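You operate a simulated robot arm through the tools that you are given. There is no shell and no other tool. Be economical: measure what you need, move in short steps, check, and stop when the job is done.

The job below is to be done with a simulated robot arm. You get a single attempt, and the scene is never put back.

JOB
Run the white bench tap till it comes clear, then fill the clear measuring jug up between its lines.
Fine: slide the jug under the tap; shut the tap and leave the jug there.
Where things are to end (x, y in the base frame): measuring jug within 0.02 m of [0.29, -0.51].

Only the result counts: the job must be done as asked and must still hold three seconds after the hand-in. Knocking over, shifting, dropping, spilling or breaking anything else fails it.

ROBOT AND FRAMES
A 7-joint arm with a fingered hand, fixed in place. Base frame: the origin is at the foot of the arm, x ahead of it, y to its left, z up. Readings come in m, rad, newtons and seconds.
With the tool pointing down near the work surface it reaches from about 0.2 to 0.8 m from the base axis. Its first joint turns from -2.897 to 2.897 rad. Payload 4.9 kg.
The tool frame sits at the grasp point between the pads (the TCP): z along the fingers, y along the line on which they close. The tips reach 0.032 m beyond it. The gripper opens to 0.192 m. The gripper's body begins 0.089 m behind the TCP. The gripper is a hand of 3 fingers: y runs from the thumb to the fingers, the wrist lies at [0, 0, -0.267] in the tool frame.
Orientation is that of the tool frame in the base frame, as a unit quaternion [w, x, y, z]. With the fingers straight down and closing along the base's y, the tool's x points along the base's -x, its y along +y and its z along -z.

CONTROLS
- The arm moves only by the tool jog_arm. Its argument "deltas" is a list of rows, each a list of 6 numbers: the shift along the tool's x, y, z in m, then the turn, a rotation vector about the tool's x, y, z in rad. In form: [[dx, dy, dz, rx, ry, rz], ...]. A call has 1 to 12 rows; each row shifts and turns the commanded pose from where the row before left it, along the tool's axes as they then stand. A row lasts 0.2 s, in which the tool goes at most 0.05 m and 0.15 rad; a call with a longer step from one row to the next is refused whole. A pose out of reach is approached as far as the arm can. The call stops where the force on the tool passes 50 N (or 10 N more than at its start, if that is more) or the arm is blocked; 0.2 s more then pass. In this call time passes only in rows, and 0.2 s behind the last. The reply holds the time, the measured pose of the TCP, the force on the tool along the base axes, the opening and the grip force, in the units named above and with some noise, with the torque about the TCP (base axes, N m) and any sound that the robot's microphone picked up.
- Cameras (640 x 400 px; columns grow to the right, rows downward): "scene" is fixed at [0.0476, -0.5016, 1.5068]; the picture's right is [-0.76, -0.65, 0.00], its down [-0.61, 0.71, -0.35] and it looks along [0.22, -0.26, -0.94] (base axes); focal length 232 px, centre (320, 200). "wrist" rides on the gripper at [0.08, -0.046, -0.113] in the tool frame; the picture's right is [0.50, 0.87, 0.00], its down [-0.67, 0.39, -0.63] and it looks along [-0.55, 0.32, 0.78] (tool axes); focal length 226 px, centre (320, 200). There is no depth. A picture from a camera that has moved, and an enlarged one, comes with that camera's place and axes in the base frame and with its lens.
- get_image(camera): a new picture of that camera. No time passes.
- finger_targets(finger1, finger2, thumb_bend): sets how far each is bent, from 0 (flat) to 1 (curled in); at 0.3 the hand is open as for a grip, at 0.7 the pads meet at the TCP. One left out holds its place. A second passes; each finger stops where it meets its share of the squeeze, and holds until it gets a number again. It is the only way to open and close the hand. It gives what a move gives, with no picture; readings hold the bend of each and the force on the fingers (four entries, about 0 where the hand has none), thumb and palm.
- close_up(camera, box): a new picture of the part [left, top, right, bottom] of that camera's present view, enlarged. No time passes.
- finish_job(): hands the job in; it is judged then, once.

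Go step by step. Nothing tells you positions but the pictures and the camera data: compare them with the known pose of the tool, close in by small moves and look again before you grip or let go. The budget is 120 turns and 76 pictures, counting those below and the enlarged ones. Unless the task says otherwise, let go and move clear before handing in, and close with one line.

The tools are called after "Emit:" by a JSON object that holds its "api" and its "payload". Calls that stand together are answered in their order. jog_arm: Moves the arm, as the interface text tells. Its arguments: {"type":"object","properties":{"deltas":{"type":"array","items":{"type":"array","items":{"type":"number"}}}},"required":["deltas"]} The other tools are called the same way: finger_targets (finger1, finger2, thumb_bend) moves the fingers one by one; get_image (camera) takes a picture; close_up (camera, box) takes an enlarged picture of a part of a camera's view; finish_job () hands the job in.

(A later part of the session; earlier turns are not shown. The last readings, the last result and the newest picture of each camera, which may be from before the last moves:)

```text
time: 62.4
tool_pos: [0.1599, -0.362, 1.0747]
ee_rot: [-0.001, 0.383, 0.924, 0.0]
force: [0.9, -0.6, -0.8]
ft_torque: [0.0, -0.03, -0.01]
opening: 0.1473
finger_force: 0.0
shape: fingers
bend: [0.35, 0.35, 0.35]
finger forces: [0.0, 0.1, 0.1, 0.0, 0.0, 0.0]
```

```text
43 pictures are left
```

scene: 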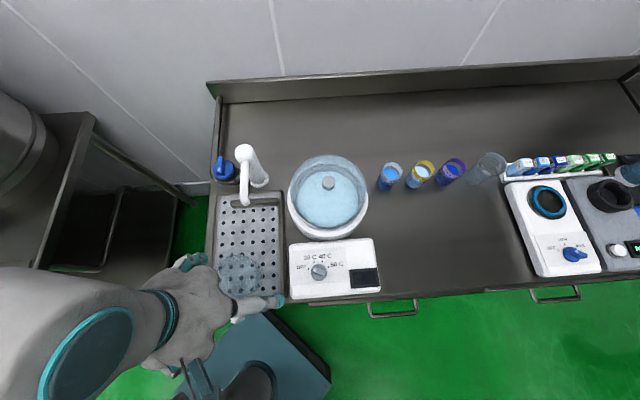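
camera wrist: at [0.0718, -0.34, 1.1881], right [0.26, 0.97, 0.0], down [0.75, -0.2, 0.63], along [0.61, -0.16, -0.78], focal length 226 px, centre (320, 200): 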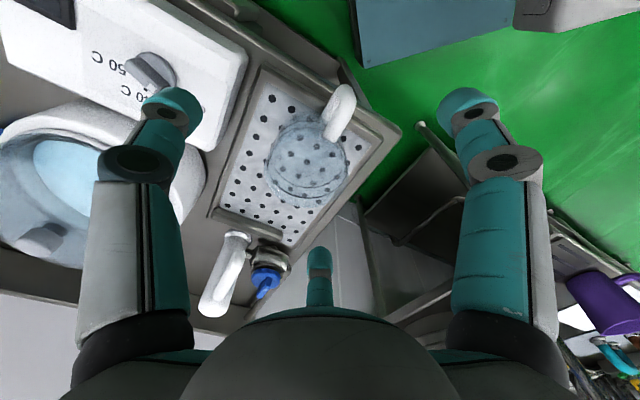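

The jug with its handle is visible from the front. I enlarge it.

Emit:
{"api": "close_up", "payload": {"camera": "wrist", "box": [220, 60, 420, 230]}}

Emit:
{"api": "close_up", "payload": {"camera": "scene", "box": [190, 220, 300, 330]}}

```text
2.35 times, centred on (320, 145) of wrist
camera zoom: at [0.0718, -0.34, 1.1881], right [0.26, 0.97, 0.0], down [0.75, -0.2, 0.63], along [0.61, -0.16, -0.78], focal length 532 px, centre (320, 329)
```

zoom: 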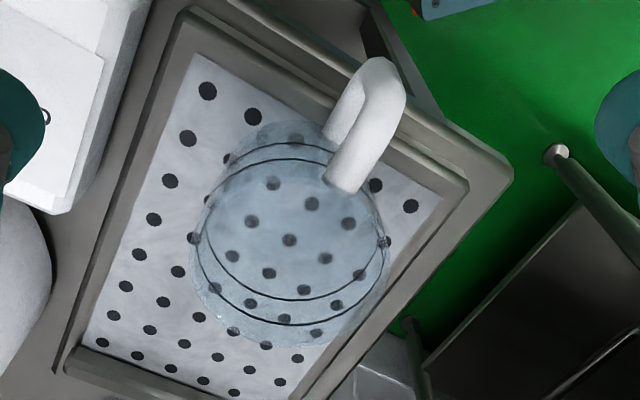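

```text
3.64 times, centred on (245, 275) of scene
camera zoom: at [0.0476, -0.5016, 1.5068], right [-0.76, -0.65, 0.0], down [-0.61, 0.71, -0.35], along [0.22, -0.26, -0.94], focal length 845 px, centre (593, -73)
```

zoom: 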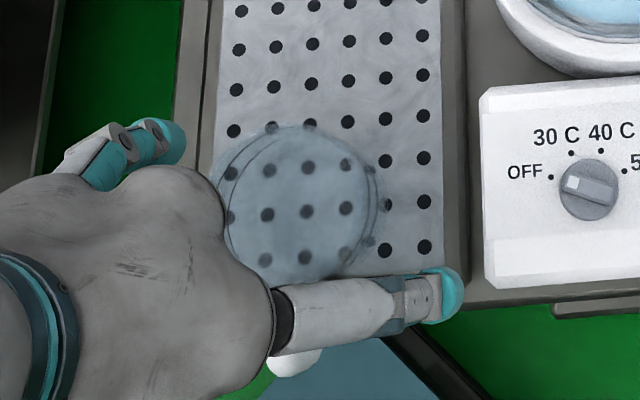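

Level lines show as two dark rings on the jug. I plan a caging hold: two fingers against the jug wall on either side of the handle, thumb behind the handle. So I yaw the hand a further 90°, which also gives a side view.

Emit:
{"api": "jog_arm", "payload": {"deltas": [[0, 0, 0, 0, 0, 0.1428], [0, 0, 0, 0, 0, 0.1428], [0, 0, 0, 0, 0, 0.1428], [0, 0, 0, 0, 0, 0.1428], [0, 0, 0, 0, 0, 0.1428], [0, 0, 0, 0, 0, 0.1428], [0, 0, 0, 0, 0, 0.1428], [0, 0, 0, 0, 0, 0.1428], [0, 0, 0, 0, 0, 0.1428], [0, 0, 0, 0, 0, 0.1428], [0, 0, 0, 0, 0, 0.1428]]}}

Emit:
{"api": "get_image", "payload": {"camera": "wrist"}}

Emit:
{"api": "get_image", "payload": {"camera": "scene"}}

```text
time: 64.8
tool_pos: [0.1618, -0.3653, 1.0769]
ee_rot: [0.0, 0.925, 0.38, -0.001]
force: [0.2, 0.4, 0.1]
ft_torque: [0.01, 0.01, 0.01]
opening: 0.1475
finger_force: 0.0
shape: fingers
bend: [0.35, 0.35, 0.35]
finger forces: [0.0, 0.0, 0.1, 0.1, 0.0, 0.0]
```

```text
40 pictures are left
camera wrist: at [0.1861, -0.2773, 1.1894], right [0.97, -0.26, 0.0], down [-0.2, -0.75, 0.63], along [-0.17, -0.61, -0.78], focal length 226 px, centre (320, 200)
```

wrist: 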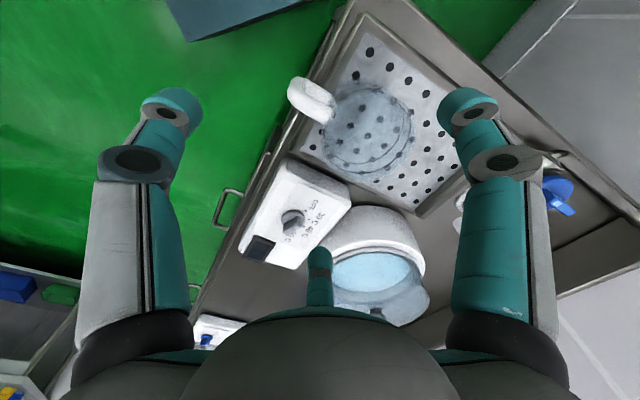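

```text
39 pictures are left
```

scene: 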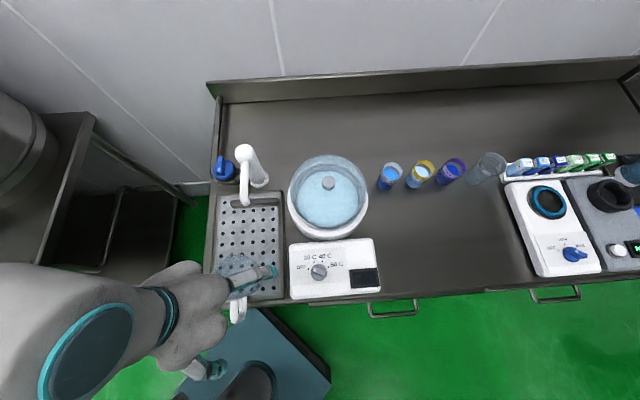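

The yaw worked. I enlarge the jug here for measuring.

Emit:
{"api": "close_up", "payload": {"camera": "wrist", "box": [270, 60, 430, 190]}}

```text
3.08 times, centred on (350, 125) of wrist
camera zoom: at [0.1861, -0.2773, 1.1894], right [0.97, -0.26, 0.0], down [-0.2, -0.75, 0.63], along [-0.17, -0.61, -0.78], focal length 696 px, centre (228, 431)
```

zoom: 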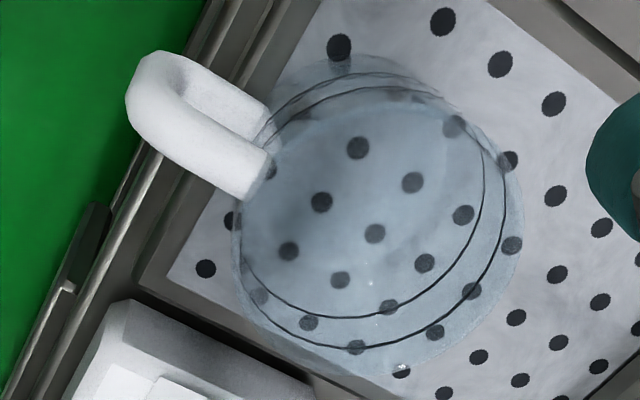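

Triangulating both wrist views: jug axis ≈(0.211,-0.393), radius ≈0.051, rim z≈0.95, lines at z≈0.90 and 0.93, handle end ≈(0.143,-0.329,0.93). I half-close the hand, tilt it 20° back toward the robot, line up, and look.

Emit:
{"api": "finger_targets", "payload": {"finger1": 0.45, "finger2": 0.45, "thumb_bend": 0.4}}

Emit:
{"api": "jog_arm", "payload": {"deltas": [[0.0134, -0.0106, 0, 0, 0, 0], [0, 0, 0, -0.117, 0, 0], [0, 0, 0, -0.117, 0, 0], [0, 0, 0, -0.117, 0, 0], [0, 0.008, 0.022, 0, 0, 0], [0, 0.008, 0.022, 0, 0, 0]]}}

Emit:
{"api": "get_image", "payload": {"camera": "wrist"}}

Emit:
{"api": "close_up", "payload": {"camera": "scene", "box": [160, 180, 320, 340]}}

```text
time: 65.8
tool_pos: [0.1613, -0.3649, 1.0774]
ee_rot: [-0.001, 0.924, 0.382, 0.001]
force: [0.1, 0.4, -0.3]
ft_torque: [0.02, 0.03, -0.02]
opening: 0.117
finger_force: 0.1
shape: fingers
bend: [0.45, 0.45, 0.4]
finger forces: [0.0, 0.1, 0.0, 0.0, 0.0, 0.0]
```

```text
time: 67.2
tool_pos: [0.1854, -0.3714, 1.0436]
ee_rot: [0.163, 0.91, 0.375, 0.067]
force: [0.4, 0.4, -0.9]
ft_torque: [0.01, -0.03, -0.01]
opening: 0.1169
finger_force: 0.0
shape: fingers
bend: [0.45, 0.45, 0.4]
finger forces: [0.0, 0.1, 0.0, 0.0, 0.0, 0.1]
```

```text
37 pictures are left
camera wrist: at [0.1842, -0.2575, 1.1332], right [0.93, -0.22, 0.3], down [-0.37, -0.58, 0.73], along [0.01, -0.79, -0.62], focal length 226 px, centre (320, 200)
```

wrist: 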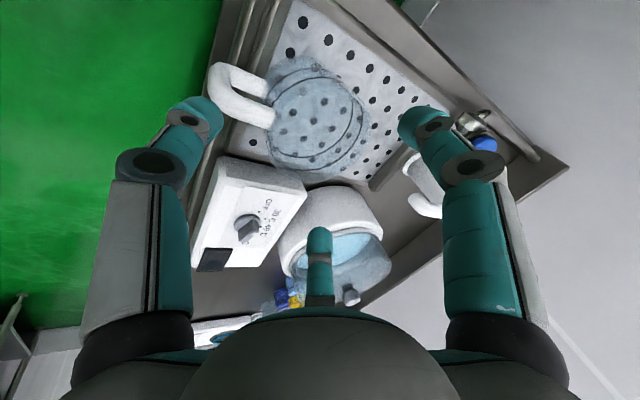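

```text
2.50 times, centred on (240, 260) of scene
camera zoom: at [0.0476, -0.5016, 1.5068], right [-0.76, -0.65, 0.0], down [-0.61, 0.71, -0.35], along [0.22, -0.26, -0.94], focal length 581 px, centre (520, 50)
```

zoom: 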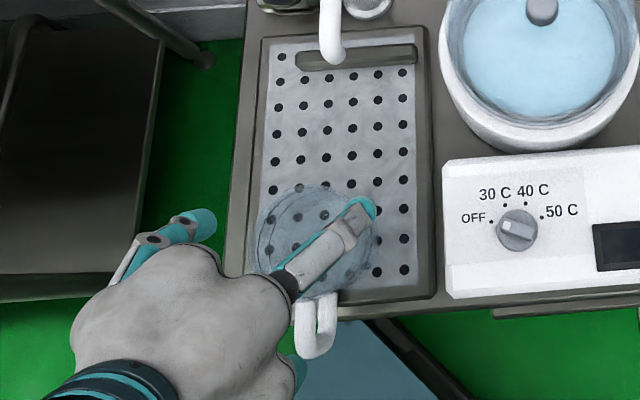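

The thumb (left in the wrist view) is in front of the handle; the fingers lie on both sides of the jug. I shift to the front by 3 cm and come down 9 cm, then check.

Emit:
{"api": "jog_arm", "payload": {"deltas": [[0.0014, -0.0293, -0.0106, 0, 0, 0], [0, -0.0102, 0.0282, 0, 0, 0], [0, -0.0102, 0.0282, 0, 0, 0], [0, -0.0068, 0.0188, 0, 0, 0]]}}

Emit:
{"api": "get_image", "payload": {"camera": "wrist"}}

Emit:
{"api": "close_up", "payload": {"camera": "scene", "box": [180, 210, 290, 320]}}

```text
time: 68.2
tool_pos: [0.1664, -0.3465, 0.9632]
ee_rot: [0.161, 0.91, 0.377, 0.067]
force: [-0.3, -0.8, -0.2]
ft_torque: [-0.02, -0.05, 0.0]
opening: 0.1167
finger_force: 0.0
shape: fingers
bend: [0.45, 0.45, 0.4]
finger forces: [0.0, 0.1, 0.1, 0.0, 0.1, 0.1]
```

```text
35 pictures are left
camera wrist: at [0.1662, -0.2332, 1.0531], right [0.93, -0.22, 0.3], down [-0.37, -0.58, 0.73], along [0.01, -0.79, -0.62], focal length 226 px, centre (320, 200)
```

wrist: 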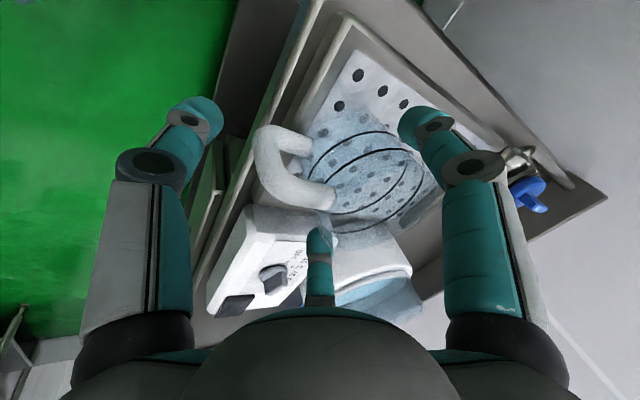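

```text
3.64 times, centred on (235, 265) of scene
camera zoom: at [0.0476, -0.5016, 1.5068], right [-0.76, -0.65, 0.0], down [-0.61, 0.71, -0.35], along [0.22, -0.26, -0.94], focal length 845 px, centre (629, -36)
```

zoom: 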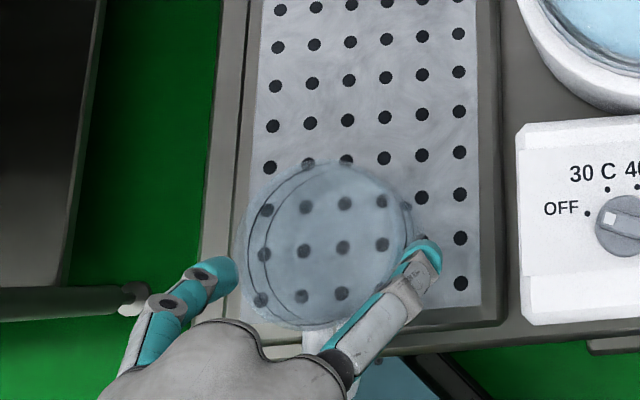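

The fingers straddle the jug nicely, with little room. I open them slightly and descend 6 cm.

Emit:
{"api": "finger_targets", "payload": {"finger1": 0.4, "finger2": 0.4, "thumb_bend": 0.4}}

Emit:
{"api": "jog_arm", "payload": {"deltas": [[0, -0.0085, 0.0235, 0, 0, 0], [0, -0.0065, 0.018, 0, 0, 0], [0, -0.0065, 0.018, 0, 0, 0]]}}

Emit:
{"api": "get_image", "payload": {"camera": "wrist"}}

Emit:
{"api": "close_up", "payload": {"camera": "scene", "box": [180, 210, 290, 320]}}

```text
time: 69.2
tool_pos: [0.168, -0.3462, 0.9641]
ee_rot: [0.16, 0.91, 0.377, 0.067]
force: [-0.3, -0.2, 0.2]
ft_torque: [-0.03, -0.01, 0.03]
opening: 0.1266
finger_force: 0.0
shape: fingers
bend: [0.4, 0.4, 0.4]
finger forces: [0.0, 0.1, 0.0, 0.0, 0.0, 0.0]
```

```text
time: 70.0
tool_pos: [0.1668, -0.3482, 0.8998]
ee_rot: [0.163, 0.91, 0.376, 0.066]
force: [-0.5, 2.4, 8.3]
ft_torque: [-0.24, -0.28, 0.04]
opening: 0.1288
finger_force: 3.8
shape: fingers
bend: [0.39, 0.4, 0.4]
finger forces: [4.3, 4.2, 0.0, 0.0, 0.0, 0.0]
```

```text
33 pictures are left
camera wrist: at [0.1652, -0.2346, 0.9893], right [0.93, -0.22, 0.3], down [-0.37, -0.58, 0.73], along [0.01, -0.79, -0.62], focal length 226 px, centre (320, 200)
```

wrist: 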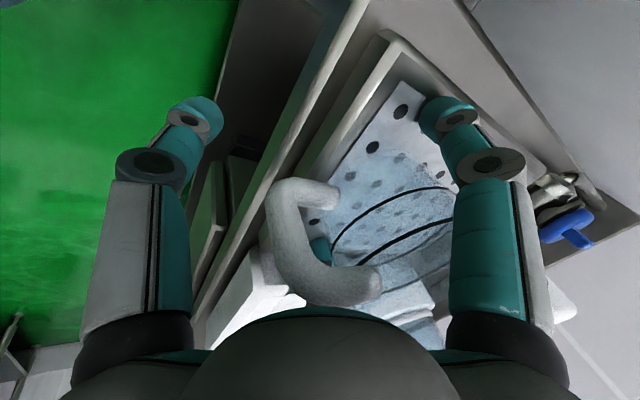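

```text
3.64 times, centred on (235, 265) of scene
camera zoom: at [0.0476, -0.5016, 1.5068], right [-0.76, -0.65, 0.0], down [-0.61, 0.71, -0.35], along [0.22, -0.26, -0.94], focal length 845 px, centre (629, -36)
```

zoom: 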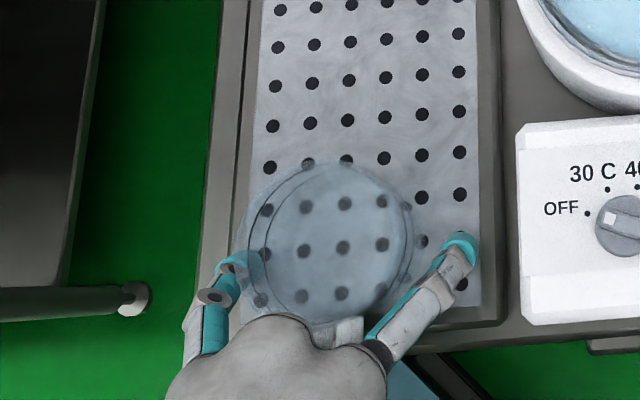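

Fingers touch the jug lightly on both sides (4 N each); the jug hasn't moved. I lift a few mm and close the thumb and fingers onto jug and handle.

Emit:
{"api": "jog_arm", "payload": {"deltas": [[0, -0.0015, -0.004, 0, 0, 0]]}}

Emit:
{"api": "finger_targets", "payload": {"finger1": 0.43, "finger2": 0.43, "thumb_bend": 0.55}}

Emit:
{"api": "get_image", "payload": {"camera": "wrist"}}

Emit:
{"api": "close_up", "payload": {"camera": "scene", "box": [180, 210, 290, 320]}}

```text
time: 70.4
tool_pos: [0.1657, -0.3437, 0.9029]
ee_rot: [0.162, 0.91, 0.377, 0.066]
force: [0.2, -0.2, 0.6]
ft_torque: [-0.01, 0.0, -0.02]
opening: 0.1273
finger_force: 0.1
shape: fingers
bend: [0.4, 0.4, 0.4]
finger forces: [0.0, 0.0, 0.0, 0.1, 0.0, 0.0]
```

```text
time: 71.4
tool_pos: [0.1646, -0.3457, 0.9026]
ee_rot: [0.161, 0.909, 0.377, 0.067]
force: [-0.4, 0.5, 5.2]
ft_torque: [-0.14, -0.13, -0.02]
opening: 0.0922
finger_force: 2.1
shape: fingers
bend: [0.42, 0.42, 0.55]
finger forces: [2.4, 2.4, 0.0, 0.0, 0.1, 0.1]
```

```text
31 pictures are left
camera wrist: at [0.1633, -0.2317, 0.9924], right [0.93, -0.22, 0.3], down [-0.37, -0.58, 0.73], along [0.01, -0.79, -0.62], focal length 226 px, centre (320, 200)
```

wrist: 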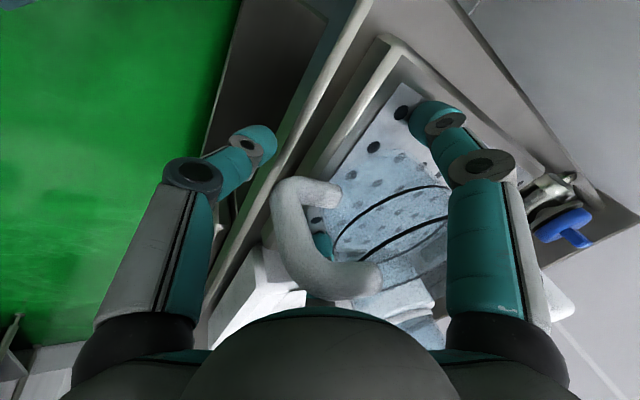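

```text
3.64 times, centred on (235, 265) of scene
camera zoom: at [0.0476, -0.5016, 1.5068], right [-0.76, -0.65, 0.0], down [-0.61, 0.71, -0.35], along [0.22, -0.26, -0.94], focal length 845 px, centre (629, -36)
```

zoom: 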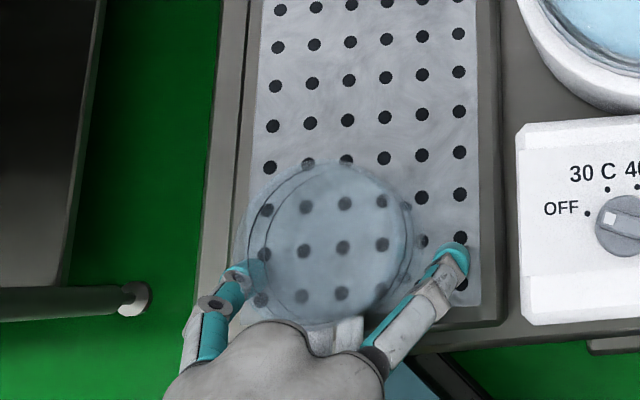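

The contact is upward at the fingertips' location, so the tips are resting on the tray, not the jug. I rise 2 cm and then close further onto jug and handle.

Emit:
{"api": "jog_arm", "payload": {"deltas": [[0, 0.0068, -0.0188, 0, 0, 0]]}}

Emit:
{"api": "finger_targets", "payload": {"finger1": 0.5, "finger2": 0.5, "thumb_bend": 0.58}}

Emit:
{"api": "get_image", "payload": {"camera": "wrist"}}

Emit:
{"api": "close_up", "payload": {"camera": "scene", "box": [180, 210, 290, 320]}}

```text
time: 71.8
tool_pos: [0.1626, -0.3451, 0.9226]
ee_rot: [0.161, 0.91, 0.376, 0.067]
force: [-1.5, -0.1, 0.6]
ft_torque: [0.02, -0.03, 0.01]
opening: 0.0902
finger_force: 0.0
shape: fingers
bend: [0.43, 0.43, 0.55]
finger forces: [0.0, 0.0, 0.1, 0.0, 0.0, 0.0]
```

```text
time: 72.8
tool_pos: [0.164, -0.3468, 0.9225]
ee_rot: [0.161, 0.91, 0.377, 0.067]
force: [-0.1, 0.8, -0.2]
ft_torque: [-0.01, 0.04, -0.02]
opening: 0.0703
finger_force: 0.3
shape: fingers
bend: [0.5, 0.5, 0.57]
finger forces: [0.0, 0.3, 0.0, 0.0, 0.1, 0.0]
```

```text
29 pictures are left
camera wrist: at [0.1621, -0.2325, 1.0117], right [0.93, -0.22, 0.3], down [-0.37, -0.58, 0.73], along [0.01, -0.78, -0.62], focal length 226 px, centre (320, 200)
```

wrist: 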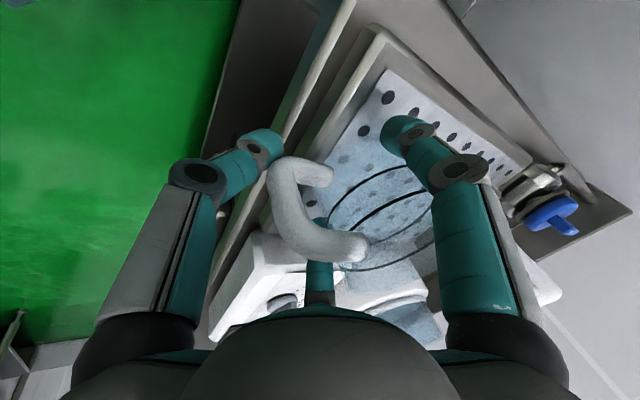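

```text
3.64 times, centred on (235, 265) of scene
camera zoom: at [0.0476, -0.5016, 1.5068], right [-0.76, -0.65, 0.0], down [-0.61, 0.71, -0.35], along [0.22, -0.26, -0.94], focal length 845 px, centre (629, -36)
```

zoom: 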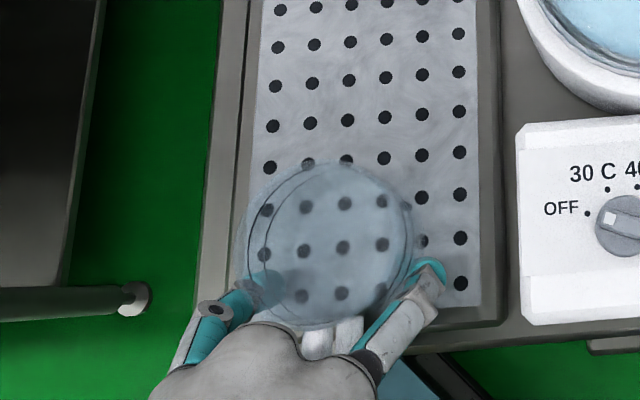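

Fingers are just reaching the jug's front sides, thumb near the handle. I close slightly more until contact.

Emit:
{"api": "finger_targets", "payload": {"finger1": 0.54, "finger2": 0.54, "thumb_bend": 0.62}}

Emit:
{"api": "close_up", "payload": {"camera": "wrist", "box": [160, 60, 520, 300]}}

```text
time: 73.8
tool_pos: [0.1632, -0.3454, 0.9216]
ee_rot: [0.162, 0.91, 0.377, 0.067]
force: [-0.2, -0.4, -0.1]
ft_torque: [0.02, 0.01, 0.02]
opening: 0.0517
finger_force: 0.0
shape: fingers
bend: [0.54, 0.54, 0.62]
finger forces: [0.0, 0.0, 0.0, 0.0, 0.0, 0.1]
```

```text
1.67 times, centred on (340, 180) of wrist
camera zoom: at [0.1621, -0.2325, 1.0117], right [0.93, -0.22, 0.3], down [-0.37, -0.58, 0.73], along [0.01, -0.78, -0.62], focal length 377 px, centre (287, 233)
```

zoom: 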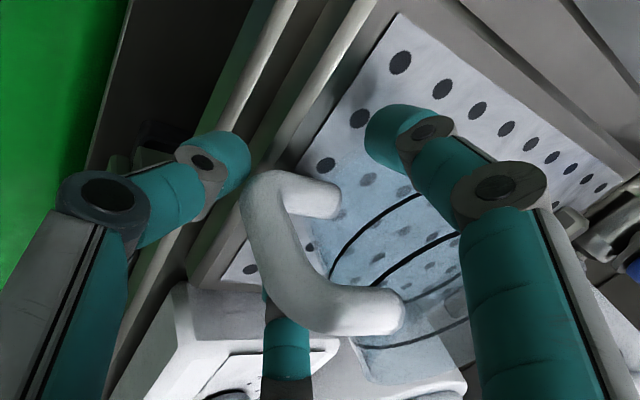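

The cage is right: both fingers before the jug's front wall on either side of the handle, thumb in front of the handle. I turn the hand about 11° so it faces along the way to the goal, then push slowly.

Emit:
{"api": "jog_arm", "payload": {"deltas": [[0.0065, 0, 0, 0, -0.0325, 0.089], [0.0065, 0, 0, 0, -0.0325, 0.089], [0, 0.0094, 0.0034, 0, 0, 0], [0, 0.0094, 0.0034, 0, 0, 0], [0, 0.0094, 0.0034, 0, 0, 0], [0, 0.0094, 0.0034, 0, 0, 0], [0, 0.0094, 0.0034, 0, 0, 0]]}}

Emit:
{"api": "get_image", "payload": {"camera": "wrist"}}

Emit:
{"api": "close_up", "payload": {"camera": "scene", "box": [180, 170, 310, 300]}}

```text
time: 75.0
tool_pos: [0.1835, -0.3576, 0.9218]
ee_rot: [0.163, 0.942, 0.289, 0.05]
force: [-15.2, 23.4, 30.2]
ft_torque: [1.49, 0.92, 0.0]
opening: 0.0576
finger_force: 19.9
shape: fingers
bend: [0.54, 0.54, 0.61]
finger forces: [0.0, 0.0, 0.0, 0.0, 39.6, 0.1]
stopped in row 5: the force on the tool passed its limit at 61 N (the readings are from after the stop); the commanded pose is now the measured one
```

```text
26 pictures are left
camera wrist: at [0.205, -0.2452, 1.0123], right [0.87, -0.4, 0.29], down [-0.47, -0.5, 0.73], along [-0.14, -0.77, -0.62], focal length 226 px, centre (320, 200)
```

wrist: 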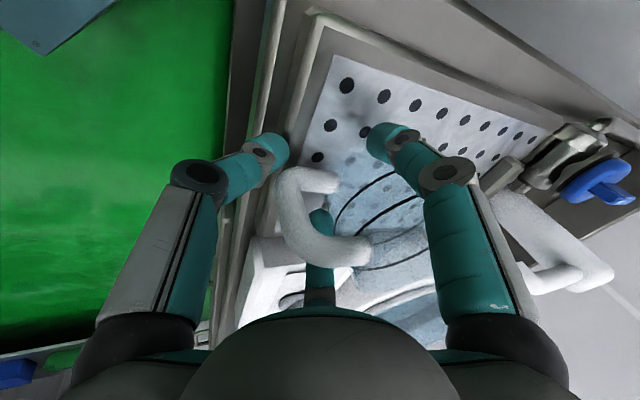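

```text
3.08 times, centred on (245, 235) of scene
camera zoom: at [0.0476, -0.5016, 1.5068], right [-0.76, -0.65, 0.0], down [-0.61, 0.71, -0.35], along [0.22, -0.26, -0.94], focal length 715 px, centre (551, 92)
```

zoom: 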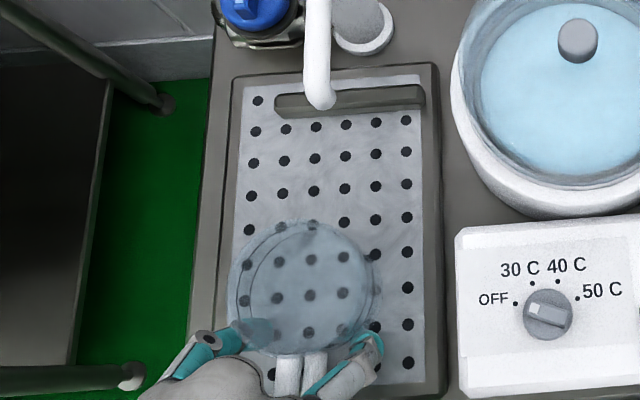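

The thumb caught the tray's raised edge. I back off 1 cm, rise 2.8 cm, and push again.

Emit:
{"api": "jog_arm", "payload": {"deltas": [[0, -0.0094, -0.0034, 0, 0, 0], [0, 0.0095, -0.0263, 0, 0, 0], [0, 0.0094, 0.0034, 0, 0, 0], [0, 0.0094, 0.0034, 0, 0, 0], [0, 0.0094, 0.0034, 0, 0, 0], [0, 0.0094, 0.0034, 0, 0, 0]]}}

Emit:
{"api": "close_up", "payload": {"camera": "scene", "box": [180, 170, 310, 300]}}

```text
time: 76.4
tool_pos: [0.2021, -0.3811, 0.949]
ee_rot: [0.164, 0.942, 0.289, 0.05]
force: [0.4, -0.2, -1.4]
ft_torque: [-0.02, 0.0, -0.01]
opening: 0.0513
finger_force: 0.3
shape: fingers
bend: [0.54, 0.54, 0.62]
finger forces: [0.2, 0.1, 0.1, 0.0, 0.1, 0.0]
```

```text
3.08 times, centred on (245, 235) of scene
camera zoom: at [0.0476, -0.5016, 1.5068], right [-0.76, -0.65, 0.0], down [-0.61, 0.71, -0.35], along [0.22, -0.26, -0.94], focal length 715 px, centre (551, 92)
```

zoom: 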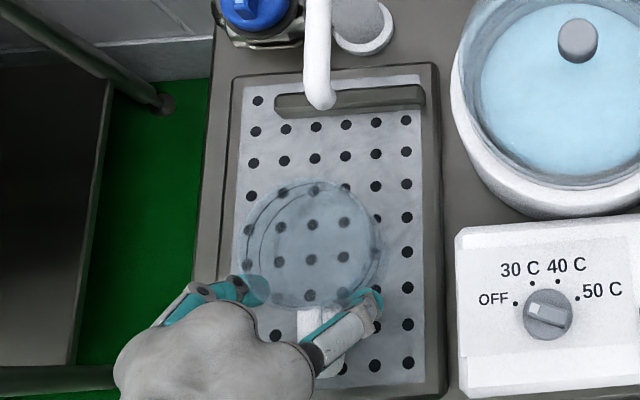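

The jug slides well and upright, now near (0.242,-0.443). Before going under the spout, I check spout height against the rim in the wrist view.

Emit:
{"api": "jog_arm", "payload": {"deltas": [[0, 0.0094, 0.0034, 0, 0, 0], [0, 0.0094, 0.0034, 0, 0, 0], [0, 0.0094, 0.0034, 0, 0, 0]]}}

Emit:
{"api": "get_image", "payload": {"camera": "wrist"}}

Emit:
{"api": "close_up", "payload": {"camera": "scene", "box": [180, 150, 310, 280]}}

```text
time: 77.2
tool_pos: [0.2182, -0.4069, 0.9503]
ee_rot: [0.165, 0.942, 0.289, 0.05]
force: [0.1, 0.1, -0.6]
ft_torque: [0.01, -0.01, 0.01]
opening: 0.0515
finger_force: 0.0
shape: fingers
bend: [0.54, 0.54, 0.62]
finger forces: [0.2, 0.1, 0.0, 0.0, 0.1, 0.1]
```

```text
23 pictures are left
camera wrist: at [0.2388, -0.2959, 1.0404], right [0.87, -0.39, 0.29], down [-0.47, -0.5, 0.73], along [-0.14, -0.77, -0.62], focal length 226 px, centre (320, 200)
```

wrist: 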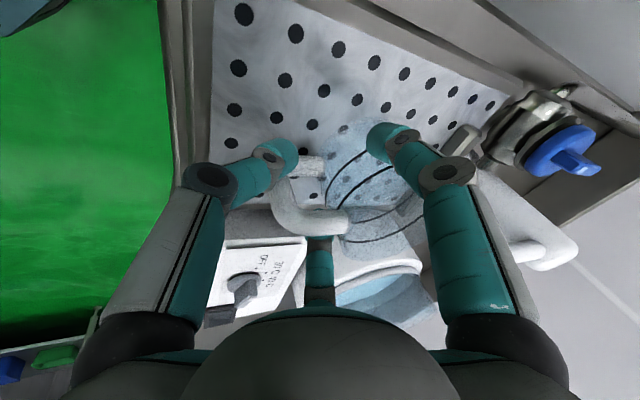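

```text
3.08 times, centred on (245, 215) of scene
camera zoom: at [0.0476, -0.5016, 1.5068], right [-0.76, -0.65, 0.0], down [-0.61, 0.71, -0.35], along [0.22, -0.26, -0.94], focal length 715 px, centre (551, 154)
```

zoom: 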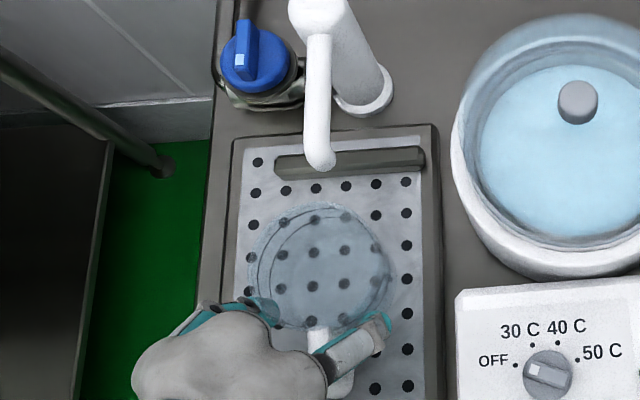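

I zoom on the spout in the wrist view to judge its height.

Emit:
{"api": "close_up", "payload": {"camera": "wrist", "box": [330, 80, 640, 290]}}

```text
1.90 times, centred on (485, 185) of wrist
camera zoom: at [0.2388, -0.2959, 1.0404], right [0.87, -0.39, 0.29], down [-0.47, -0.5, 0.73], along [-0.14, -0.77, -0.62], focal length 431 px, centre (6, 229)
```

zoom: 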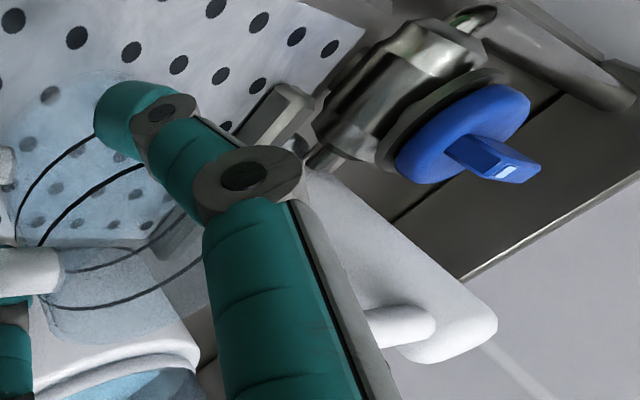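

The spout is hidden but its beam is well above the rim; clearance of the nozzle is small. I advance 2.5 cm gently and check forces and the picture.

Emit:
{"api": "jog_arm", "payload": {"deltas": [[0, 0.0047, 0.0017, 0, 0, 0], [0, 0.0047, 0.0017, 0, 0, 0], [0, 0.0047, 0.0017, 0, 0, 0], [0, 0.0047, 0.0017, 0, 0, 0], [0, 0.0047, 0.0017, 0, 0, 0]]}}

Emit:
{"api": "close_up", "payload": {"camera": "scene", "box": [200, 170, 280, 250]}}

Emit:
{"api": "close_up", "payload": {"camera": "wrist", "box": [250, 80, 560, 290]}}

```text
time: 78.4
tool_pos: [0.2331, -0.4272, 0.9491]
ee_rot: [0.165, 0.942, 0.289, 0.05]
force: [0.2, 0.3, 0.1]
ft_torque: [0.0, 0.0, -0.02]
opening: 0.0516
finger_force: 0.1
shape: fingers
bend: [0.54, 0.54, 0.62]
finger forces: [0.1, 0.4, 0.0, 0.0, 0.0, 0.0]
```

```text
5.00 times, centred on (240, 210) of scene
camera zoom: at [0.0476, -0.5016, 1.5068], right [-0.76, -0.65, 0.0], down [-0.61, 0.71, -0.35], along [0.22, -0.26, -0.94], focal length 1162 px, centre (720, 150)
```

zoom: 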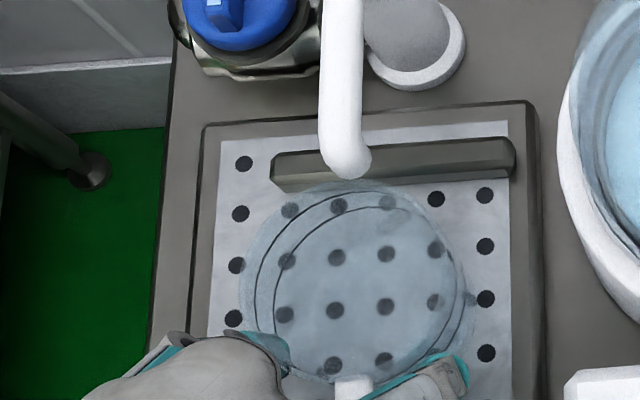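

```text
1.90 times, centred on (405, 185) of wrist
camera zoom: at [0.2539, -0.3163, 1.0392], right [0.87, -0.39, 0.29], down [-0.47, -0.5, 0.73], along [-0.14, -0.77, -0.62], focal length 431 px, centre (158, 229)
```

zoom: 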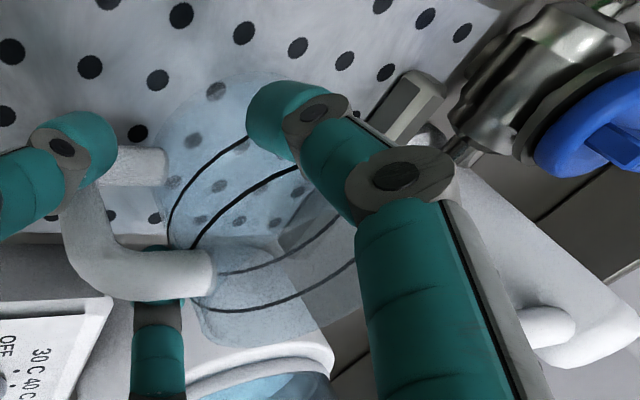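

Jug is upright at about (0.276,-0.489), no contact with the nozzle so far. I push the last bit in tiny increments, minding the bar at the back of the tray.

Emit:
{"api": "jog_arm", "payload": {"deltas": [[0, 0.004, 0.0015, 0, 0, 0], [0, 0.004, 0.0015, 0, 0, 0], [0, 0.004, 0.0015, 0, 0, 0]]}}

Emit:
{"api": "close_up", "payload": {"camera": "scene", "box": [200, 170, 280, 250]}}

```text
time: 79.2
tool_pos: [0.2392, -0.4384, 0.9499]
ee_rot: [0.164, 0.942, 0.288, 0.05]
force: [0.5, -0.1, -0.3]
ft_torque: [0.02, -0.01, 0.01]
opening: 0.0515
finger_force: 0.2
shape: fingers
bend: [0.54, 0.54, 0.62]
finger forces: [0.1, 0.2, 0.1, 0.0, 0.0, 0.1]
```

```text
5.00 times, centred on (240, 210) of scene
camera zoom: at [0.0476, -0.5016, 1.5068], right [-0.76, -0.65, 0.0], down [-0.61, 0.71, -0.35], along [0.22, -0.26, -0.94], focal length 1162 px, centre (720, 150)
```

zoom: 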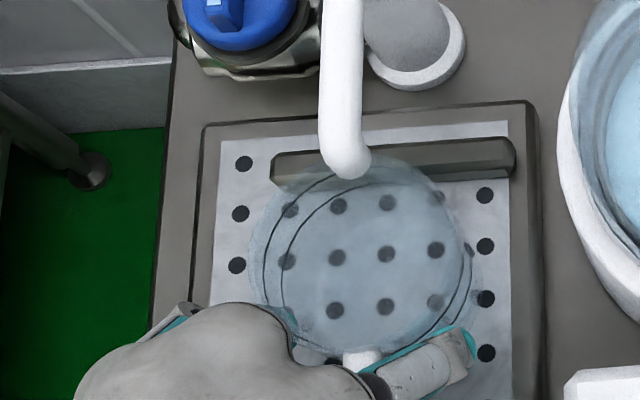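

Jug about (0.282,-0.500). One more centimetre.

Emit:
{"api": "jog_arm", "payload": {"deltas": [[0, 0.004, 0.0015, 0, 0, 0], [0, 0.004, 0.0015, 0, 0, 0], [0, 0.003, 0.001, 0, 0, 0]]}}

Emit:
{"api": "close_up", "payload": {"camera": "scene", "box": [200, 170, 280, 250]}}

```text
time: 80.0
tool_pos: [0.2457, -0.4494, 0.9484]
ee_rot: [0.165, 0.942, 0.288, 0.051]
force: [-0.8, 1.3, -1.0]
ft_torque: [0.01, 0.0, 0.01]
opening: 0.0512
finger_force: 0.0
shape: fingers
bend: [0.54, 0.54, 0.62]
finger forces: [0.2, 0.3, 0.1, 0.1, 0.1, 0.1]
```

```text
5.00 times, centred on (240, 210) of scene
camera zoom: at [0.0476, -0.5016, 1.5068], right [-0.76, -0.65, 0.0], down [-0.61, 0.71, -0.35], along [0.22, -0.26, -0.94], focal length 1162 px, centre (720, 150)
```

zoom: 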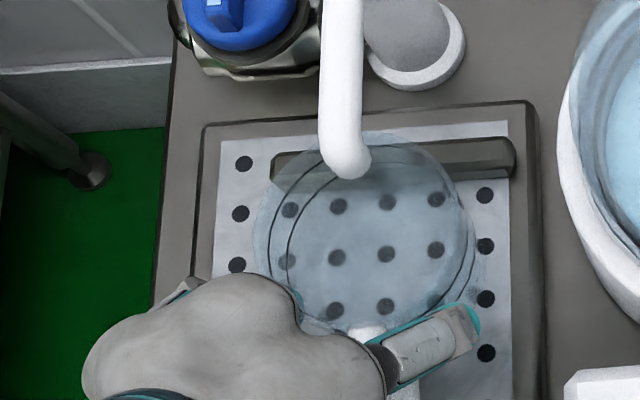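

The jug stands at about (0.287,-0.509), within tolerance. I rise straight up off it, level the hand and close the fingers for the knob.

Emit:
{"api": "jog_arm", "payload": {"deltas": [[0, -0.003, -0.001, 0, 0, 0], [0, 0.0068, -0.0188, 0, 0, 0], [0, 0.0136, -0.0376, 0, 0, 0], [0, 0.0136, -0.0376, 0, 0, 0], [0, 0.0136, -0.0376, 0, 0, 0], [0, 0, 0, 0.117, 0, 0], [0, 0, 0, 0.117, 0, 0], [0, 0, 0, 0.117, 0, 0], [0, 0, 0, 0, 0, -0.15], [0, 0, 0, 0, 0, -0.15], [0, 0, 0, 0, 0, -0.15]]}}

Emit:
{"api": "finger_targets", "payload": {"finger1": 0.7, "finger2": 0.7, "thumb_bend": 0.7}}

Emit:
{"api": "get_image", "payload": {"camera": "scene"}}

```text
time: 82.4
tool_pos: [0.2445, -0.4446, 1.0891]
ee_rot: [-0.001, 0.866, 0.5, 0.0]
force: [0.6, 0.4, 0.7]
ft_torque: [0.0, -0.03, 0.0]
opening: 0.0515
finger_force: 0.0
shape: fingers
bend: [0.54, 0.54, 0.62]
finger forces: [0.0, 0.0, 0.0, 0.0, 0.0, 0.0]
```

```text
time: 83.4
tool_pos: [0.2446, -0.4459, 1.0899]
ee_rot: [-0.001, 0.867, 0.499, 0.0]
force: [-0.7, 0.5, 0.7]
ft_torque: [0.02, -0.04, -0.01]
opening: 0.0033
finger_force: 0.1
shape: fingers
bend: [0.69, 0.69, 0.7]
finger forces: [0.0, 0.1, 0.1, 0.1, 0.0, 0.1]
```

```text
16 pictures are left
```

scene: 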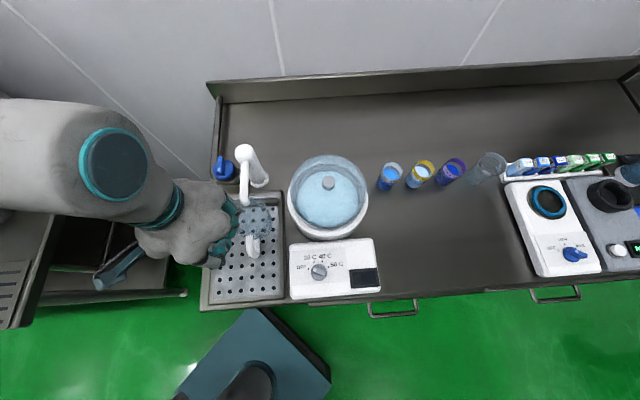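

The jug is in place. I travel to the hover point left-front of the knob.

Emit:
{"api": "jog_arm", "payload": {"deltas": [[0.0114, 0.0377, 0, 0, 0, 0], [0.0114, 0.0377, 0, 0, 0, 0], [0.0114, 0.0377, 0, 0, 0, 0], [0.0114, 0.0377, 0, 0, 0, 0], [0.0114, 0.0377, 0, 0, 0, 0], [0.0114, 0.0377, 0, 0, 0, 0], [0, 0, 0.04, 0, 0, 0], [0, 0, 0.04, 0, 0, 0]]}}

Emit:
{"api": "close_up", "payload": {"camera": "scene", "box": [190, 130, 290, 230]}}

```text
time: 85.2
tool_pos: [0.4752, -0.4953, 1.0074]
ee_rot: [-0.001, 0.867, 0.498, 0.001]
force: [-0.9, -1.3, 1.3]
ft_torque: [0.0, 0.01, -0.03]
opening: 0.0031
finger_force: 0.0
shape: fingers
bend: [0.69, 0.69, 0.7]
finger forces: [0.0, 0.1, 0.0, 0.0, 0.1, 0.0]
```

```text
4.00 times, centred on (240, 180) of scene
camera zoom: at [0.0476, -0.5016, 1.5068], right [-0.76, -0.65, 0.0], down [-0.61, 0.71, -0.35], along [0.22, -0.26, -0.94], focal length 929 px, centre (640, 280)
```

zoom: 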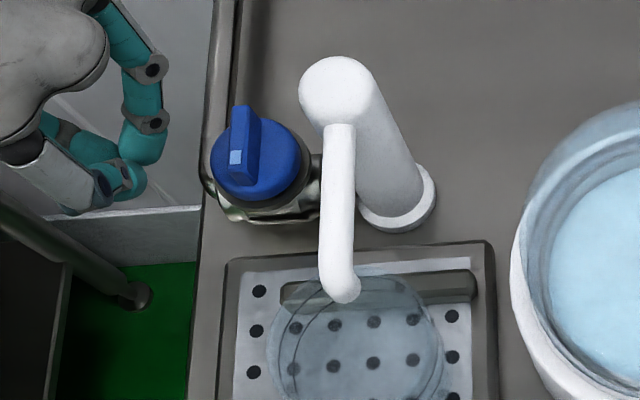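

Jug sits properly under the nozzle. I open the tap by the same partial push as before.

Emit:
{"api": "jog_arm", "payload": {"deltas": [[0, 0, 0.03, 0, 0, 0], [-0.0184, 0.0016, 0.0204, 0, 0, 0], [-0.0064, -0.0017, 0, 0, 0, 0], [-0.0064, -0.0017, 0, 0, 0, 0], [-0.0063, -0.0017, 0, 0, 0, 0]]}}

Emit:
{"api": "close_up", "payload": {"camera": "scene", "box": [190, 140, 290, 240]}}

```text
time: 86.4
tool_pos: [0.456, -0.529, 0.9591]
ee_rot: [-0.001, 0.866, 0.5, 0.0]
force: [19.7, 21.6, 9.1]
ft_torque: [-0.09, -0.09, 0.51]
opening: 0.0099
finger_force: 14.8
shape: fingers
bend: [0.66, 0.71, 0.7]
finger forces: [0.0, 26.2, 0.0, 0.1, 3.9, 0.0]
```

```text
4.00 times, centred on (240, 190) of scene
camera zoom: at [0.0476, -0.5016, 1.5068], right [-0.76, -0.65, 0.0], down [-0.61, 0.71, -0.35], along [0.22, -0.26, -0.94], focal length 929 px, centre (640, 240)
```

zoom: 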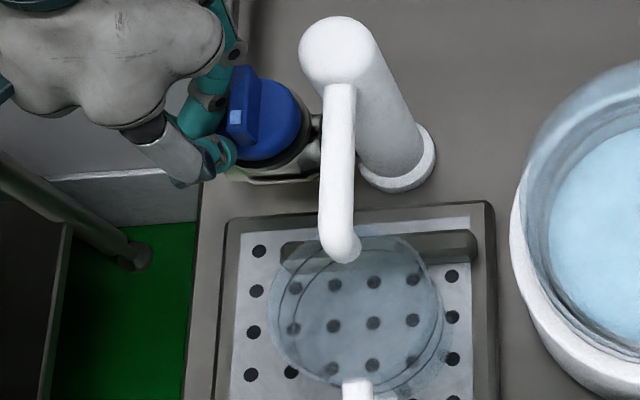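

No turn yet — contact is too close to the pivot. I back off, move 8 mm further to the ridge's front end and push again.

Emit:
{"api": "jog_arm", "payload": {"deltas": [[0.0104, -0.006, 0, 0, 0, 0], [-0.0066, -0.0018, 0, 0, 0, 0], [-0.0066, -0.0018, 0, 0, 0, 0], [-0.0055, -0.0015, 0, 0, 0, 0]]}}

Emit:
{"api": "close_up", "payload": {"camera": "scene", "box": [190, 140, 290, 240]}}

```text
time: 87.4
tool_pos: [0.4417, -0.5307, 0.9598]
ee_rot: [-0.002, 0.866, 0.499, 0.001]
force: [20.3, 22.9, 13.3]
ft_torque: [-0.31, -0.07, 0.82]
opening: 0.0039
finger_force: 15.9
shape: fingers
bend: [0.68, 0.71, 0.7]
finger forces: [0.0, 31.8, 0.0, 0.0, 0.0, 0.1]
```

```text
4.00 times, centred on (240, 190) of scene
camera zoom: at [0.0476, -0.5016, 1.5068], right [-0.76, -0.65, 0.0], down [-0.61, 0.71, -0.35], along [0.22, -0.26, -0.94], focal length 929 px, centre (640, 240)
```

zoom: 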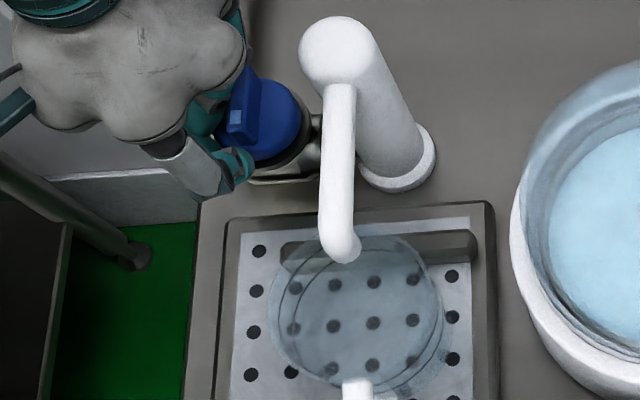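

The tip is now pressing on the disc's rim past the ridge. I back off, raise 9 mm above the disc top and push the ridge's front part.

Emit:
{"api": "jog_arm", "payload": {"deltas": [[0.0218, 0.0117, -0.006, 0, 0, 0], [0, 0, -0.003, 0, 0, 0], [-0.0073, -0.002, 0, 0, 0, 0], [-0.0073, -0.002, 0, 0, 0, 0], [-0.0073, -0.002, 0, 0, 0, 0]]}}

Emit:
{"api": "close_up", "payload": {"camera": "scene", "box": [190, 140, 290, 240]}}

```text
time: 88.6
tool_pos: [0.4461, -0.5329, 0.9677]
ee_rot: [0.0, 0.866, 0.499, 0.001]
force: [16.0, 18.3, 17.5]
ft_torque: [0.02, -0.28, 0.4]
opening: 0.0078
finger_force: 18.5
shape: fingers
bend: [0.67, 0.72, 0.7]
finger forces: [0.1, 32.8, 0.1, 0.0, 4.4, 0.1]
```

```text
4.00 times, centred on (240, 190) of scene
camera zoom: at [0.0476, -0.5016, 1.5068], right [-0.76, -0.65, 0.0], down [-0.61, 0.71, -0.35], along [0.22, -0.26, -0.94], focal length 929 px, centre (640, 240)
```

zoom: 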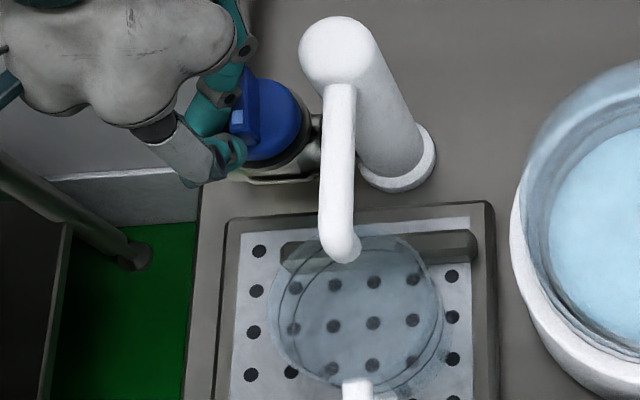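

In contact with the ridge now; I push further.

Emit:
{"api": "jog_arm", "payload": {"deltas": [[-0.0055, -0.0015, 0, 0, 0, 0], [-0.0055, -0.0015, 0, 0, 0, 0]]}}

Emit:
{"api": "close_up", "payload": {"camera": "scene", "box": [190, 140, 290, 240]}}

```text
time: 89.2
tool_pos: [0.4352, -0.5426, 0.9681]
ee_rot: [-0.001, 0.867, 0.499, 0.0]
force: [7.8, 15.9, 23.0]
ft_torque: [0.03, -0.28, 0.29]
opening: 0.0106
finger_force: 19.6
shape: fingers
bend: [0.66, 0.74, 0.7]
finger forces: [0.0, 39.5, 0.0, 0.0, 0.1, 0.1]
```

```text
4.00 times, centred on (240, 190) of scene
camera zoom: at [0.0476, -0.5016, 1.5068], right [-0.76, -0.65, 0.0], down [-0.61, 0.71, -0.35], along [0.22, -0.26, -0.94], focal length 929 px, centre (640, 240)
```

zoom: 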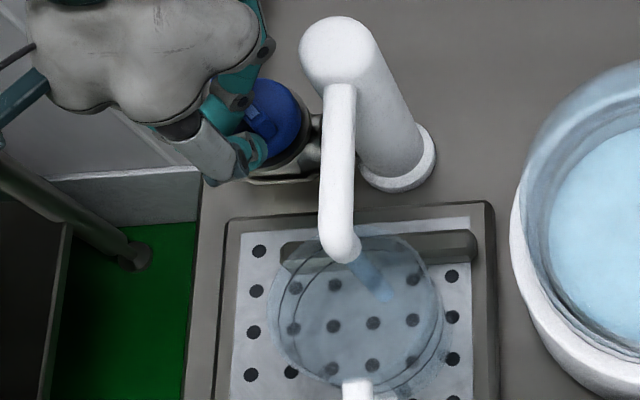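

Clear water flows into the jug. I retreat at once and go to the closing position left of the ridge's back end, then look at the level.

Emit:
{"api": "jog_arm", "payload": {"deltas": [[0.0205, 0.0055, -0.01, 0, 0, 0], [0.0137, 0.0037, -0.03, 0, 0, 0], [0.0187, 0.0343, 0, 0, 0, 0], [0, 0, 0.04, 0, 0, 0], [0, 0, 0.017, 0, 0, 0]]}}

Emit:
{"api": "close_up", "payload": {"camera": "scene", "box": [195, 145, 285, 235]}}

```text
time: 90.4
tool_pos: [0.5011, -0.5171, 0.9496]
ee_rot: [-0.003, 0.867, 0.499, 0.0]
force: [-0.2, -0.1, 0.0]
ft_torque: [0.0, 0.03, 0.01]
opening: 0.0039
finger_force: 0.0
shape: fingers
bend: [0.69, 0.7, 0.7]
finger forces: [0.1, 0.1, 0.0, 0.0, 0.1, 0.0]
```

```text
4.44 times, centred on (240, 190) of scene
camera zoom: at [0.0476, -0.5016, 1.5068], right [-0.76, -0.65, 0.0], down [-0.61, 0.71, -0.35], along [0.22, -0.26, -0.94], focal length 1032 px, centre (676, 244)
```

zoom: 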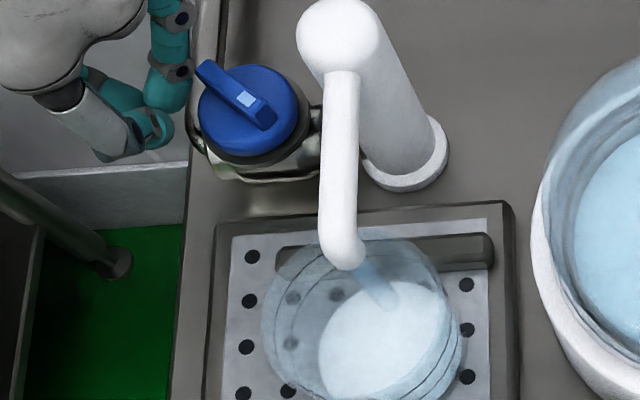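

The water surface is still well below the lower line. I wait 2 s and look closer.

Emit:
{"api": "jog_arm", "payload": {"deltas": [[0, 0, 0, 0, 0, 0], [0, 0, 0, 0, 0, 0], [0, 0, 0, 0, 0, 0], [0, 0, 0, 0, 0, 0], [0, 0, 0, 0, 0, 0], [0, 0, 0, 0, 0, 0], [0, 0, 0, 0, 0, 0], [0, 0, 0, 0, 0, 0], [0, 0, 0, 0, 0, 0]]}}

Emit:
{"api": "close_up", "payload": {"camera": "scene", "box": [222, 195, 278, 245]}}

```text
time: 92.4
tool_pos: [0.5001, -0.5171, 0.9497]
ee_rot: [-0.002, 0.866, 0.5, 0.0]
force: [0.1, 0.0, 0.8]
ft_torque: [0.01, 0.01, 0.01]
opening: 0.0041
finger_force: 0.0
shape: fingers
bend: [0.69, 0.7, 0.7]
finger forces: [0.0, 0.0, 0.0, 0.1, 0.0, 0.1]
```

```text
8.00 times, centred on (250, 220) of scene
camera zoom: at [0.0476, -0.5016, 1.5068], right [-0.76, -0.65, 0.0], down [-0.61, 0.71, -0.35], along [0.22, -0.26, -0.94], focal length 1858 px, centre (880, 40)
```

zoom: 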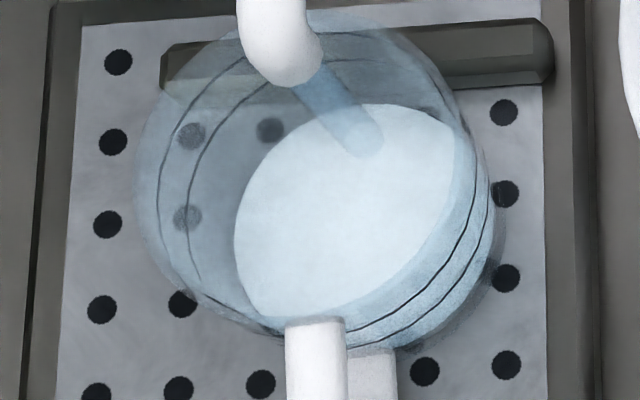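

Level climbs; in this view the surface's left edge is at x≈235, lower line at ≈187, upper at ≈157. I wait 5 s to measure the rate.

Emit:
{"api": "jog_arm", "payload": {"deltas": [[0, 0, 0, 0, 0, 0], [0, 0, 0, 0, 0, 0], [0, 0, 0, 0, 0, 0], [0, 0, 0, 0, 0, 0], [0, 0, 0, 0, 0, 0], [0, 0, 0, 0, 0, 0], [0, 0, 0, 0, 0, 0], [0, 0, 0, 0, 0, 0], [0, 0, 0, 0, 0, 0], [0, 0, 0, 0, 0, 0], [0, 0, 0, 0, 0, 0], [0, 0, 0, 0, 0, 0]]}}

Emit:
{"api": "jog_arm", "payload": {"deltas": [[0, 0, 0, 0, 0, 0], [0, 0, 0, 0, 0, 0], [0, 0, 0, 0, 0, 0], [0, 0, 0, 0, 0, 0], [0, 0, 0, 0, 0, 0], [0, 0, 0, 0, 0, 0], [0, 0, 0, 0, 0, 0], [0, 0, 0, 0, 0, 0], [0, 0, 0, 0, 0, 0], [0, 0, 0, 0, 0, 0], [0, 0, 0, 0, 0, 0], [0, 0, 0, 0, 0, 0]]}}

Emit:
{"api": "close_up", "payload": {"camera": "scene", "box": [222, 195, 278, 245]}}

```text
time: 95.0
tool_pos: [0.4998, -0.5174, 0.9483]
ee_rot: [-0.001, 0.866, 0.5, 0.0]
force: [0.2, 0.0, -0.2]
ft_torque: [-0.01, 0.0, 0.04]
opening: 0.0044
finger_force: 0.0
shape: fingers
bend: [0.69, 0.7, 0.7]
finger forces: [0.0, 0.0, 0.0, 0.0, 0.0, 0.1]
```

```text
time: 97.6
tool_pos: [0.5003, -0.5171, 0.9504]
ee_rot: [-0.003, 0.867, 0.498, 0.0]
force: [-0.1, 0.3, -0.1]
ft_torque: [0.0, -0.01, 0.01]
opening: 0.004
finger_force: 0.1
shape: fingers
bend: [0.69, 0.7, 0.7]
finger forces: [0.0, 0.1, 0.0, 0.0, 0.0, 0.1]
```

```text
8.00 times, centred on (250, 220) of scene
camera zoom: at [0.0476, -0.5016, 1.5068], right [-0.76, -0.65, 0.0], down [-0.61, 0.71, -0.35], along [0.22, -0.26, -0.94], focal length 1858 px, centre (880, 40)
```

zoom: 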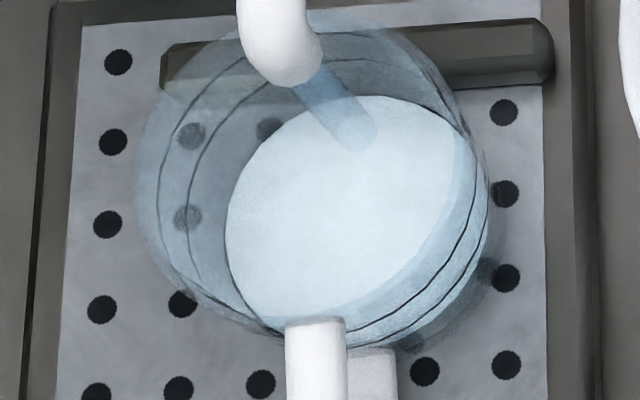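

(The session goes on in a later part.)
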